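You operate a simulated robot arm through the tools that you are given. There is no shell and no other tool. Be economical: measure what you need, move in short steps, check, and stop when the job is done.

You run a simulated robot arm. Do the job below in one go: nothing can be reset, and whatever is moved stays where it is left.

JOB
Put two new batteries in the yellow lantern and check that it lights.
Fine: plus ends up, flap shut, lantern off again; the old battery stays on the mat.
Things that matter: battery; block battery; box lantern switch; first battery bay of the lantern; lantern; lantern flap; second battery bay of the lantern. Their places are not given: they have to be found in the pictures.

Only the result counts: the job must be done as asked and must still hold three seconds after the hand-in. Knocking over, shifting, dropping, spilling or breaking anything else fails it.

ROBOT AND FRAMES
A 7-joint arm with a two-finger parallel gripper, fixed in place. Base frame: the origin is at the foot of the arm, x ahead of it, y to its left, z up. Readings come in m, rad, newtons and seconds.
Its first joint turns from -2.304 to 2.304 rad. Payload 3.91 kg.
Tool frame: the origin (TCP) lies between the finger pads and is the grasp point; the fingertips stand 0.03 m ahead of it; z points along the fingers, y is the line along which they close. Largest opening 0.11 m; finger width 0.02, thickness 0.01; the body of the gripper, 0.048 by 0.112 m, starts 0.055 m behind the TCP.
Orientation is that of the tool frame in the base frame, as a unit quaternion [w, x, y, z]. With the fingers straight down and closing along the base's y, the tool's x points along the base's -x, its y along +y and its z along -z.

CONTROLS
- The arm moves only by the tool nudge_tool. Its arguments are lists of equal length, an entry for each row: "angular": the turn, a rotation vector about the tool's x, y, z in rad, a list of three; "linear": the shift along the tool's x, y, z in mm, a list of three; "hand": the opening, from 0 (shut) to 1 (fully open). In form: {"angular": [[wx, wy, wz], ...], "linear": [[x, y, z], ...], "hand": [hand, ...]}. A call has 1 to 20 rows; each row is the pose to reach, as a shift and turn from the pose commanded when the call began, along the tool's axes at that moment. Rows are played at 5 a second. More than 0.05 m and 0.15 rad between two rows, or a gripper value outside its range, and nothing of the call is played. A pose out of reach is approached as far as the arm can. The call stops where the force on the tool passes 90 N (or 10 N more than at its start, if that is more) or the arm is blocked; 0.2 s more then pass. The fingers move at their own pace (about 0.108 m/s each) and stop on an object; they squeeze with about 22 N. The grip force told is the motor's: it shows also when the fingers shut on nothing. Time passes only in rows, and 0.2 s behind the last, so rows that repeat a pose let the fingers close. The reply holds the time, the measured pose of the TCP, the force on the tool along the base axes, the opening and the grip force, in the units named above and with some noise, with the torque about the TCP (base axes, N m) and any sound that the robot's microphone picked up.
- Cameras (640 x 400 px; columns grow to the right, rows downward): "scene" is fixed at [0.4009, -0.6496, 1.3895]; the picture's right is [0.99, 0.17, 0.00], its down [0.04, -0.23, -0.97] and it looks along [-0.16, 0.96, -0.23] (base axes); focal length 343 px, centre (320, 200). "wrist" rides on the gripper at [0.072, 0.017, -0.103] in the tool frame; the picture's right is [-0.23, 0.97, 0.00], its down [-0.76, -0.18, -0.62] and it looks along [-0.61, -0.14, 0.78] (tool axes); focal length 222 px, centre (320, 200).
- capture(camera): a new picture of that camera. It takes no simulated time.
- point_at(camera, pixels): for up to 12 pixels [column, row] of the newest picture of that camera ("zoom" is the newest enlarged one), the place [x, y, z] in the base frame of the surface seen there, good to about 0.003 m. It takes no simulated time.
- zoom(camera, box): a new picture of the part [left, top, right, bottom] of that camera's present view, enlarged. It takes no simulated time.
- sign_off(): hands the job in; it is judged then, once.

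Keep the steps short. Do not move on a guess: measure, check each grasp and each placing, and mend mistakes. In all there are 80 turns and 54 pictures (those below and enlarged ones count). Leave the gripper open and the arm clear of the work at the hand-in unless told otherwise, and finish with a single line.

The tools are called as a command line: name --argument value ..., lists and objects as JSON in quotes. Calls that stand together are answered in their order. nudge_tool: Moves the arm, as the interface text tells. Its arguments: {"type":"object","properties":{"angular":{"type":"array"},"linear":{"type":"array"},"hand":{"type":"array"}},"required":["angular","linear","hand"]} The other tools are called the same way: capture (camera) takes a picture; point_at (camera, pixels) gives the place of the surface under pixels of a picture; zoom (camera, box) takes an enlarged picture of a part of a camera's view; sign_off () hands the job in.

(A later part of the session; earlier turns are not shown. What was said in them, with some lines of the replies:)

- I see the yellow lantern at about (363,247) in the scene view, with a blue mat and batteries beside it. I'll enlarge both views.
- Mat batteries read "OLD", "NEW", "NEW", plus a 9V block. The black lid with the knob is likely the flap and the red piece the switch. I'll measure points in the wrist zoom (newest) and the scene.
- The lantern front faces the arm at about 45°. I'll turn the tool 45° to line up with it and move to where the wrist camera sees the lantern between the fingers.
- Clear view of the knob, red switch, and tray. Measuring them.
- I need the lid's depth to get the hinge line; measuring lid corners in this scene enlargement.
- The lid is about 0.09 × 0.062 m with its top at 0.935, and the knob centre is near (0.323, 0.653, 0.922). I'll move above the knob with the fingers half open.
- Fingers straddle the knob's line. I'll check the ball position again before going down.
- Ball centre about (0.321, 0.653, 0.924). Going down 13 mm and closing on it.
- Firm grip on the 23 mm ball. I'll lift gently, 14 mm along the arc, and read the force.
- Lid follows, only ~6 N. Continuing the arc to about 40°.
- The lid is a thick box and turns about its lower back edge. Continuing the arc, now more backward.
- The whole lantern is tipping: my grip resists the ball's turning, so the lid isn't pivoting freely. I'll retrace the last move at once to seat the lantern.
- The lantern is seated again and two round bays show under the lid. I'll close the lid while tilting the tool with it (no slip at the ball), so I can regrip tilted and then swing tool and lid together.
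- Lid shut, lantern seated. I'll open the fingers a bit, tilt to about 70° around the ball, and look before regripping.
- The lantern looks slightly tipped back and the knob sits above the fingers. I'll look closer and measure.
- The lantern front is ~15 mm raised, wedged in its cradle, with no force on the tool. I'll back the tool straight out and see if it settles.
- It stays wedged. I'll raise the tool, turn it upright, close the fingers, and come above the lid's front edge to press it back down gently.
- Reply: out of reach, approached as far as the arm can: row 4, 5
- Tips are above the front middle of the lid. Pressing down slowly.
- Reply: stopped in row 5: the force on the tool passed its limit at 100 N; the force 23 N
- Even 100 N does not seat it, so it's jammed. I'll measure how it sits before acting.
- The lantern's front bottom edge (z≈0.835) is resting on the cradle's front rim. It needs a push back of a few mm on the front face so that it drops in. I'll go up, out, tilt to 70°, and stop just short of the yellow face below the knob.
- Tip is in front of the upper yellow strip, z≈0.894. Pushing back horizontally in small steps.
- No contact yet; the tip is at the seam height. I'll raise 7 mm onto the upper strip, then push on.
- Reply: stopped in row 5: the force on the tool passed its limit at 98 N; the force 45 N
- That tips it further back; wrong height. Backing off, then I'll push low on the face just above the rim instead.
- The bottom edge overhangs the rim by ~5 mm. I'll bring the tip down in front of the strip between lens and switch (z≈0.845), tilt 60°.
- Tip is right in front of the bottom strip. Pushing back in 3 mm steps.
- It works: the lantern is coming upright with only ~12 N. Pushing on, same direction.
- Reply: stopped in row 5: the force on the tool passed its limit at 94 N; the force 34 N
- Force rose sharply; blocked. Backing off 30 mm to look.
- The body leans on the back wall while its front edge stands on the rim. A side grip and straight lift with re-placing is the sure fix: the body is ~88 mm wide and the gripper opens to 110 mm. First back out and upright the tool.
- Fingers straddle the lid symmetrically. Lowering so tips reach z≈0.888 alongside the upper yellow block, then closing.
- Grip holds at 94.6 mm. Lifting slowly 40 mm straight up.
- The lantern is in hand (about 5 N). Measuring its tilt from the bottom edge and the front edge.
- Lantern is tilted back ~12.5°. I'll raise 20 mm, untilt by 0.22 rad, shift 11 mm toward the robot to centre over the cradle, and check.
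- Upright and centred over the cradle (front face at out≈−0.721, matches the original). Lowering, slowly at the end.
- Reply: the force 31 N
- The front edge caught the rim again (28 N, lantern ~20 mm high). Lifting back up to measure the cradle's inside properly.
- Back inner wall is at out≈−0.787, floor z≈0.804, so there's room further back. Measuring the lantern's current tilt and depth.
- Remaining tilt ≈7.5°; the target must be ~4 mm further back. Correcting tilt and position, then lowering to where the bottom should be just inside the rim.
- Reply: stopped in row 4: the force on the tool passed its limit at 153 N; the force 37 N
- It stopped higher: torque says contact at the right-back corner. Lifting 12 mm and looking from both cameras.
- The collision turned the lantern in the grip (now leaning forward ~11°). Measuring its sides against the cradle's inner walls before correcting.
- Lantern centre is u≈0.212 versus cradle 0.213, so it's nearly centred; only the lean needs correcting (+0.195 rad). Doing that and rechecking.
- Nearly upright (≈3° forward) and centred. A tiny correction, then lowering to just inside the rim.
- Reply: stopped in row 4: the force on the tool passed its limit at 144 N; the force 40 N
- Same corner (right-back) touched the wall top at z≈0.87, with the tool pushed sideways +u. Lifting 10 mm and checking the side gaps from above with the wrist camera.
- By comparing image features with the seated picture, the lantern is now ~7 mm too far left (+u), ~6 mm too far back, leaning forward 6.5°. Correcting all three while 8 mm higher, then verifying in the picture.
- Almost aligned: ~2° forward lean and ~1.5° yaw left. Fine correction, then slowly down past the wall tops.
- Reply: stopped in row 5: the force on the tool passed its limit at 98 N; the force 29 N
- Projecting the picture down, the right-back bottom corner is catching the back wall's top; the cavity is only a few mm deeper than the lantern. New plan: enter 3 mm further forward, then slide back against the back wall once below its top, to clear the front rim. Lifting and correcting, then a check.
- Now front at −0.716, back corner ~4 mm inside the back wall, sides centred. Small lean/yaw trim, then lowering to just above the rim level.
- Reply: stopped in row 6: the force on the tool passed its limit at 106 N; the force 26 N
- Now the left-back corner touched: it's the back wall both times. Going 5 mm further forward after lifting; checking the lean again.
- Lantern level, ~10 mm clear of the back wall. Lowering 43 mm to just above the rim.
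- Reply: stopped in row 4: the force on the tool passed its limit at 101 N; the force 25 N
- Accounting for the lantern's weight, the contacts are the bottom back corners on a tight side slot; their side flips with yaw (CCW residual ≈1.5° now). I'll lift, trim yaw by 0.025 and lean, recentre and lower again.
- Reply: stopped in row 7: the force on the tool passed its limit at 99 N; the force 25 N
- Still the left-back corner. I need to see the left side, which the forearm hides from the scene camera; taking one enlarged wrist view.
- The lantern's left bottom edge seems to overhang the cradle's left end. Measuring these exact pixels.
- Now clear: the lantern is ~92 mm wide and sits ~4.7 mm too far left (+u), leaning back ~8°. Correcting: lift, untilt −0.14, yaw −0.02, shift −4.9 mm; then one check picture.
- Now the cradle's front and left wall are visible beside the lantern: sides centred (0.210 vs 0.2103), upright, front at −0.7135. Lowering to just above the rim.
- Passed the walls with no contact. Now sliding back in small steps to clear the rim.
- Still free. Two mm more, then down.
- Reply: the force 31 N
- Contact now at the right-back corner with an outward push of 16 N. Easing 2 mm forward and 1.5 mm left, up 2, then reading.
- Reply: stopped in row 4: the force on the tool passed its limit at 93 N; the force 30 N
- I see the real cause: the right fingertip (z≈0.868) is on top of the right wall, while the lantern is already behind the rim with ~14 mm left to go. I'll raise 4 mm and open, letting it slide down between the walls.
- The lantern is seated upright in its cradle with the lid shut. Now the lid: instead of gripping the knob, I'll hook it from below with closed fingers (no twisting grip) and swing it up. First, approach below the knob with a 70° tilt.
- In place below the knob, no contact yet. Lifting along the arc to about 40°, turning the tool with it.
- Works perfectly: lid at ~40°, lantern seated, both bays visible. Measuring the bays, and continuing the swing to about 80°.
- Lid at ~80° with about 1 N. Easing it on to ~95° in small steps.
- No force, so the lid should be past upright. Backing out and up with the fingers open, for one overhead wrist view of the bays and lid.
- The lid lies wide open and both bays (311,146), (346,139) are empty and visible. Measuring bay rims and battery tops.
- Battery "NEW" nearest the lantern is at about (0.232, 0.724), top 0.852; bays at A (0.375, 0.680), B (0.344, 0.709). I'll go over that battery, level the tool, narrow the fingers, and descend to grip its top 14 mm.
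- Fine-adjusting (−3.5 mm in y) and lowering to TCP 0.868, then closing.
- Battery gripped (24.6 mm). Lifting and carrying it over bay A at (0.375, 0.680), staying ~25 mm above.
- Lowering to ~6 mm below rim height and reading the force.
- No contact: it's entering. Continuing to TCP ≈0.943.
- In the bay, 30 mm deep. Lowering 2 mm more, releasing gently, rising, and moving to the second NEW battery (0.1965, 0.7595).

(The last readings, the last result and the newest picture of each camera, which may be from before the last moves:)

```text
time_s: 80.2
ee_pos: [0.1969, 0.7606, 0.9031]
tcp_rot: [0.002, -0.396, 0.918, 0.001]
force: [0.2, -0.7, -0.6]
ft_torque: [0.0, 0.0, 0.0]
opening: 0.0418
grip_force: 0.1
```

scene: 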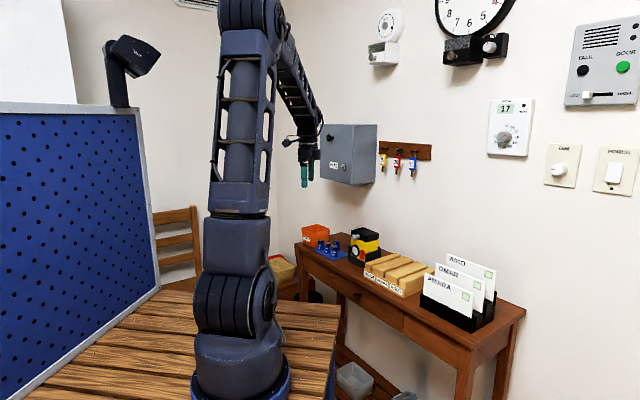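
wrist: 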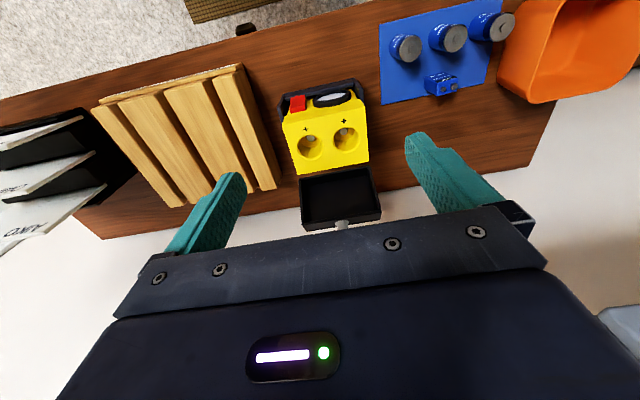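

On target within ~1 mm. Lowering 35 mm and gripping.

nudge_tool --angular '[[0, 0, 0], [0, 0, 0], [0, 0, 0], [0, 0, 0], [0, 0, 0]]' --linear '[[0, -0.5, 18], [0, -0.5, 35], [0, -0.5, 35], [0, -0.5, 35], [0, -0.5, 35]]' --hand '[0.38, 0.38, 0.2, 0, 0]'

```text
time_s: 81.3
ee_pos: [0.1963, 0.76, 0.8673]
tcp_rot: [0.003, -0.396, 0.918, 0.001]
force: [0.5, 0.6, 0.0]
ft_torque: [0.01, 0.01, 0.02]
opening: 0.0249
grip_force: 21.9
```

Gripped (24.9 mm). Lifting and carrying to bay B at (0.344, 0.7095).

nudge_tool --angular '[[0, 0, 0], [0, 0, 0], [0, 0, 0], [0, 0, 0], [0, 0, 0], [0, 0, 0], [0, 0, 0], [0, 0, 0]]' --linear '[[0, 0, -40], [0, 0, -85], [0, 0, -128], [-20, -44, -133], [-42, -90, -133], [-60, -128, -133], [-64.7, -141.8, -133], [-64.7, -141.8, -133]]' --hand '[0, 0, 0, 0, 0, 0, 0, 0]'

nudge_tool --angular '[[0, 0, 0], [0, 0, 0], [0, 0, 0], [0, 0, 0]]' --linear '[[0, 0, 15], [0, 0, 24], [0, 0, 30], [0, 0, 32]]' --hand '[0, 0, 0, 0]'

```text
refused: row 5 steps farther than a row can; nothing moved
```

```text
time_s: 82.3
ee_pos: [0.1959, 0.7596, 0.8361]
tcp_rot: [0.002, -0.396, 0.918, 0.001]
force: [-3.8, 6.0, 20.2]
ft_torque: [0.24, 0.11, 0.03]
opening: 0.0245
grip_force: 22.2
```

My row was too long and was refused, so the second call slid the fingers down the battery instead (20 N on the mat). Opening, rising 32 mm, and regripping at the right height.

nudge_tool --angular '[[0, 0, 0], [0, 0, 0], [0, 0, 0], [0, 0, 0], [0, 0, 0], [0, 0, 0], [0, 0, 0]]' --linear '[[0, 0, -1], [0, 0, -1], [0, 0, -16], [0, 0, -32], [0, 0, -32], [0, 0, -32], [0, 0, -32]]' --hand '[0.36, 0.36, 0.36, 0.36, 0.15, 0, 0]'

```text
time_s: 84.0
ee_pos: [0.1957, 0.7598, 0.8682]
tcp_rot: [0.002, -0.395, 0.919, 0.001]
force: [0.4, -0.6, -0.2]
ft_torque: [0.02, -0.06, -0.02]
opening: 0.0249
grip_force: 22.7
```

Regripped cleanly. Now the carry in shorter rows.

nudge_tool --angular '[[0, 0, 0], [0, 0, 0], [0, 0, 0], [0, 0, 0], [0, 0, 0], [0, 0, 0], [0, 0, 0], [0, 0, 0], [0, 0, 0]]' --linear '[[0, 0, -40], [0, 0, -85], [0, 0, -128], [-17, -37, -132], [-34, -74, -132], [-50, -110, -132], [-60, -131, -132], [-65, -142, -132], [-65, -142, -132]]' --hand '[0, 0, 0, 0, 0, 0, 0, 0, 0]'

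```text
time_s: 86.0
ee_pos: [0.3439, 0.7088, 0.9999]
tcp_rot: [0.003, -0.396, 0.918, 0.001]
force: [-0.4, -1.1, -0.2]
ft_torque: [-0.02, 0.0, 0.0]
opening: 0.0249
grip_force: 22.1
5 turns are left
```

Over bay B. Lowering, releasing, rising, then (fingers shut) moving high to behind the open lid.

nudge_tool --angular '[[0, 0, 0], [0, 0, 0], [0, 0, 0], [0, 0, 0], [0, 0, 0], [0, 0, 0], [0, 0, 0], [0, 0, 0], [0, 0, 0], [0, 0, 0], [0, 0, 0], [0, 0, 0], [0, 0, 0]]' --linear '[[0, 0.5, 15], [0, 0.5, 24], [0, 0.5, 28], [0, 0.5, 32], [0, 0.5, 38], [0, 0.5, 46], [0, 0.5, 53], [0, 0.5, 58], [0, 0.5, 58], [0, 0.5, 58], [0, 0.5, 30], [0, 0.5, -10], [0, 0.5, -50]]' --hand '[0, 0, 0, 0, 0, 0, 0, 0, 0.36, 0.36, 0.36, 0.36, 0.36]'

nudge_tool --angular '[[0, 0, 0], [0, 0, 0], [0, 0, 0], [0, 0, 0], [0, 0, 0], [0, 0, 0]]' --linear '[[0, 0, -40], [0, 0, -80], [-35, -7, -80], [-70, -15, -80], [-103.9, -22.3, -80], [-103.9, -22.3, -80]]' --hand '[0, 0, 0, 0, 0, 0]'

```text
time_s: 88.8
ee_pos: [0.3448, 0.7094, 1.0493]
tcp_rot: [0.001, -0.395, 0.919, 0.002]
force: [0.8, 0.3, -0.2]
ft_torque: [-0.03, 0.01, -0.02]
opening: 0.0395
grip_force: 0.0
```

```text
time_s: 90.2
ee_pos: [0.4322, 0.7679, 1.1303]
tcp_rot: [0.002, -0.395, 0.919, 0.002]
force: [-0.1, -0.2, -0.7]
ft_torque: [0.02, 0.01, 0.02]
opening: 0.0
grip_force: 21.9
4 turns are left
```

Both batteries are in. Now closing the lid: lower behind it, sweep it forward, lightly tap the top, retreat, then look and measure the switch.

nudge_tool --angular '[[0, 0, 0], [0, 0, 0], [0, 0, 0], [0, 0, 0], [0, 0, 0], [0, 0, 0], [0, 0, 0], [0, 0, 0], [0, 0, 0], [0, 0, 0], [0, 0, 0], [0, 0, 0], [0, 0, 0], [0, 0, 0], [0, 0, 0], [0, 0, 0], [0, 0, 0], [0, 0, 0]]' --linear '[[0, 2, 45], [0, 2, 90], [0, 2, 135], [10, 2, 135], [20, 2, 135], [30, 2, 135], [40, 2, 135], [50, 2, 135], [60, 2, 135], [70, 2, 135], [80, 2, 135], [90, 2, 135], [100, 2, 135], [110, 2, 135], [120, 2, 135], [120, 2, 150], [120, 2, 159], [120, 2, 115]]' --hand '[0, 0, 0, 0, 0, 0, 0, 0, 0, 0, 0, 0, 0, 0, 0, 0, 0, 0]'

nudge_tool --angular '[[0, 0, 0], [0, 0, 0], [0, 0, 0], [0, 0, 0]]' --linear '[[0, 0, -15], [40, 0, -15], [80, 0, -15], [101, 0, -15]]' --hand '[0, 0, 0, 0]'

zoom --camera "scene" --box '[345, 215, 385, 270]'

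point_at --camera "zoom" --pixels '[[303, 262], [300, 285], [297, 310], [293, 285], [308, 285], [300, 272], [299, 298], [310, 110], [340, 165], [335, 210]]'

```text
time_s: 90.9
ee_pos: [0.4324, 0.7728, 1.0214]
tcp_rot: [0.007, -0.393, 0.92, 0.009]
force: [-0.9, -0.4, 0.7]
ft_torque: [-0.02, -0.01, 0.02]
opening: 0.0
grip_force: 22.0
stopped in row 3: the force on the tool passed its limit at 125 N (the readings are from after the stop); the commanded pose is now the measured one
```

```text
time_s: 91.9
ee_pos: [0.3639, 0.6987, 1.0334]
tcp_rot: [0.008, -0.393, 0.92, 0.008]
force: [-1.1, 0.1, 0.0]
ft_torque: [-0.01, 0.0, 0.0]
opening: 0.0001
grip_force: 22.9
```

```text
7.27 times, centred on (365, 242) of scene
```

zoom: 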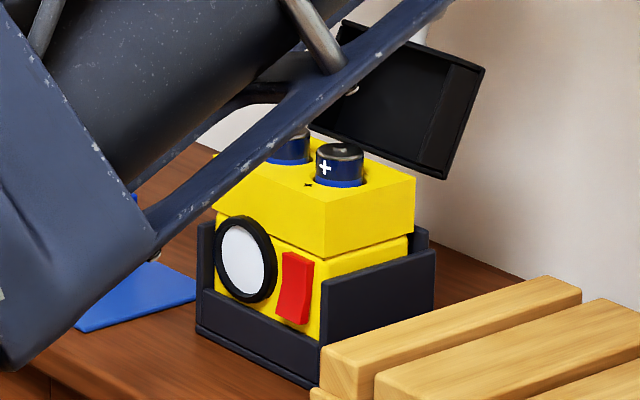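

```text
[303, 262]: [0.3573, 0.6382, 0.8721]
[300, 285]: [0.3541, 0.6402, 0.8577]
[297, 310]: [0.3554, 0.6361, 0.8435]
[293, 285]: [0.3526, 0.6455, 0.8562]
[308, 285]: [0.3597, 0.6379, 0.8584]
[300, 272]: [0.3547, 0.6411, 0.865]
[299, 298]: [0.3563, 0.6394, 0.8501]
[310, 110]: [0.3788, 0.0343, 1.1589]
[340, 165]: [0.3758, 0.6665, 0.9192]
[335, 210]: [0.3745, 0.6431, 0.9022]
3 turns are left
```

The finger came down on the knob (it rests further back than I thought); the lid is still open, batteries show plus up, lantern seated. I'll descend clearly further back (out −0.885), sweep the lid shut, and end with a light touch on its top to feel it, then rise.

nudge_tool --angular '[[0, 0, 0], [0, 0, 0], [0, 0, 0], [0, 0, 0], [0, 0, 0], [0, 0, 0], [0, 0, 0], [0, 0, 0], [0, 0, 0], [0, 0, 0], [0, 0, 0], [0, 0, 0], [0, 0, 0], [0, 0, 0], [0, 0, 0], [0, 0, 0], [0, 0, 0], [0, 0, 0], [0, 0, 0]]' --linear '[[0, 0, -42], [-43, 0, -42], [-86, 0, -42], [-127, 0, -42], [-127, 0, -2], [-127, 0, 41], [-112, 0, 41], [-97, 0, 41], [-82, 0, 41], [-67, 0, 41], [-52, 0, 41], [-37, 0, 41], [-22, 0, 41], [-7, 0, 41], [8, 0, 41], [23, 0, 41], [23, 0, 41], [23, 0, 57], [23, 0, 66]]' --hand '[0, 0, 0, 0, 0, 0, 0, 0, 0, 0, 0, 0, 0, 0, 0, 0, 0, 0, 0]'

nudge_tool --angular '[[0, 0, 0], [0, 0, 0], [0, 0, 0]]' --linear '[[0, 0, -35], [0, 0, -66], [0, 0, -66]]' --hand '[0, 0, 0]'

```text
time_s: 95.9
ee_pos: [0.3479, 0.684, 0.9684]
tcp_rot: [0.008, -0.393, 0.919, 0.009]
force: [0.6, -2.6, 5.2]
ft_torque: [-0.11, -0.02, 0.06]
opening: 0.0
grip_force: 21.8
```

```text
time_s: 96.7
ee_pos: [0.3476, 0.6831, 1.0352]
tcp_rot: [0.008, -0.394, 0.919, 0.009]
force: [-0.2, -0.5, -0.1]
ft_torque: [0.01, -0.03, 0.01]
opening: 0.0
grip_force: 22.1
2 turns are left
```

Touch at 5 N at z≈0.938: the lid is shut. Now the switch: press its protruding lower end (u≈0.178, z≈0.848), back off, picture; then press the upper end to switch off, retreat, picture.

nudge_tool --angular '[[0, 0, 0], [0, 0, 0], [0, 0, 0], [0, -0.114, 0], [0, -0.228, 0], [0, -0.342, 0], [0, -0.456, 0], [0, -0.57, 0], [0, -0.684, 0], [0, -0.798, 0], [0, -0.912, 0], [0, -1.025, 0], [0, -1.025, 0], [0, -1.025, 0], [0, -1.025, 0], [0, -1.025, 0], [0, -1.025, 0], [0, -1.025, 0]]' --linear '[[38, -12, -10], [76, -24, -10], [102, -36, -10], [102, -36, 11], [102, -36, 32], [102, -36, 53], [102, -36, 74], [102, -36, 96], [102, -36, 117], [102, -36, 138], [102, -36, 160], [102, -36, 181], [82, -36, 181], [67, -36, 181], [60, -36, 181], [56, -36, 181], [53, -36, 181], [50, -36, 181]]' --hand '[0, 0, 0, 0, 0, 0, 0, 0, 0, 0, 0, 0, 0, 0, 0, 0, 0, 0]'

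nudge_tool --angular '[[0, 0, 0], [0, 0, 0], [0, 0, 0]]' --linear '[[6, 0, -10.4], [12.5, 0, -21.7], [12.5, 0, -21.7]]' --hand '[0, 0, 0]'

zoom --camera "scene" --box '[345, 215, 385, 270]'

nudge_tool --angular '[[0, 0, 0], [0, 0, 0], [0, 0, 0], [0, 0, 0], [0, 0, 0]]' --linear '[[-18.2, 0, -10.5], [-25.7, 0, 2.5], [-28.2, 0, 6.8], [-29.5, 0, 9], [-30.7, 0, 11.2]]' --hand '[0, 0, 0, 0, 0]'

nudge_tool --angular '[[0, 0, 0], [0, 0, 0], [0, 0, 0], [0, 0, 0]]' --linear '[[10, 0, -17], [20, 0, -35], [30, 0, -52], [30, 0, -52]]' --hand '[0, 0, 0, 0]'

zoom --camera "scene" --box '[330, 215, 390, 270]'

```text
time_s: 100.5
ee_pos: [0.333, 0.6221, 0.8488]
tcp_rot: [0.454, -0.343, 0.798, 0.201]
force: [-13.2, -14.2, 2.5]
ft_torque: [-0.1, 0.01, -0.01]
opening: 0.0001
grip_force: 22.6
stopped in row 18: the force on the tool passed its limit at 101 N (the readings are from after the stop); the commanded pose is now the measured one
```

```text
time_s: 101.3
ee_pos: [0.3173, 0.6049, 0.8501]
tcp_rot: [0.454, -0.341, 0.799, 0.2]
force: [0.0, 0.4, -0.3]
ft_torque: [0.03, 0.03, 0.0]
opening: 0.0002
grip_force: 22.5
```

```text
7.27 times, centred on (365, 242) of scene
```

zoom: 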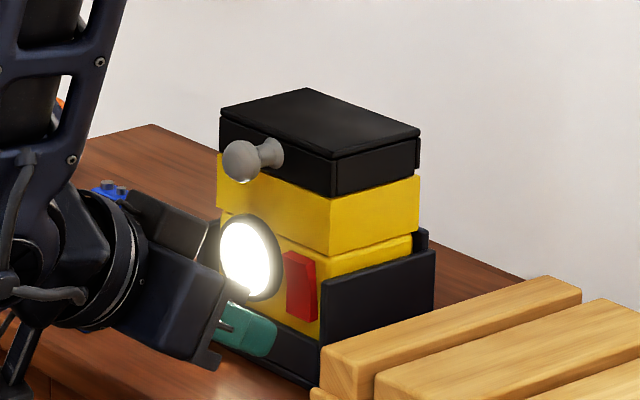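

```text
time_s: 102.5
ee_pos: [0.3341, 0.621, 0.8699]
tcp_rot: [0.454, -0.342, 0.798, 0.2]
force: [-21.9, -37.8, 14.4]
ft_torque: [0.1, -0.12, -0.33]
opening: 0.0
grip_force: 22.1
```

```text
time_s: 103.5
ee_pos: [0.2936, 0.5794, 0.8706]
tcp_rot: [0.453, -0.342, 0.798, 0.201]
force: [0.8, -0.6, -0.3]
ft_torque: [0.03, -0.02, 0.01]
opening: 0.0
grip_force: 21.8
```

```text
7.27 times, centred on (360, 242) of scene
1 turns are left
```

zoom: 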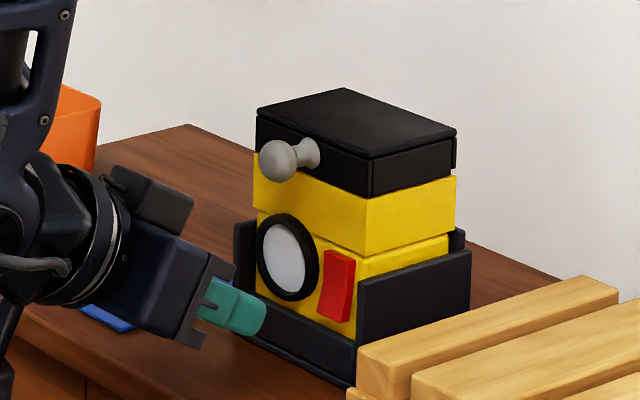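

The lantern lit on the lower press and is off again after the upper press. The lid is shut and both batteries are in with their plus ends up. Last step: lift clear, open the gripper and hand in.

nudge_tool --angular '[[0, 0, 0], [0, 0.116, 0], [0, 0.232, 0], [0, 0.348, 0], [0, 0.465, 0], [0, 0.581, 0], [0, 0.697, 0], [0, 0.813, 0], [0, 0.93, 0], [0, 1.04, 0], [0, 1.04, 0]]' --linear '[[0, 0, 0], [-14.9, 0, -8.6], [-29.8, 0, -17.2], [-44.7, 0, -25.8], [-59.6, 0, -34.4], [-74.5, 0, -43], [-89.4, 0, -51.6], [-104.3, 0, -60.2], [-119.2, 0, -68.8], [-134, 0, -77.4], [-134, 0, -77.4]]' --hand '[0, 0, 0, 0.3, 0.5, 0.7, 1, 1, 1, 1, 1]'

sign_off

```text
time_s: 105.9
ee_pos: [0.2955, 0.5799, 1.0262]
tcp_rot: [-0.003, -0.396, 0.918, 0.004]
force: [-0.8, 0.8, -0.8]
ft_torque: [0.0, 0.01, 0.0]
opening: 0.1102
grip_force: 0.1
```

```text
The job is handed in.
```

Both new batteries are in the lantern plus ends up, it lit and is off again with the flap shut, and I left the old battery on the mat; on the way the lantern tipped and jammed in its cradle, so I lifted it out and reseated it there, up to a few mm from its original spot.
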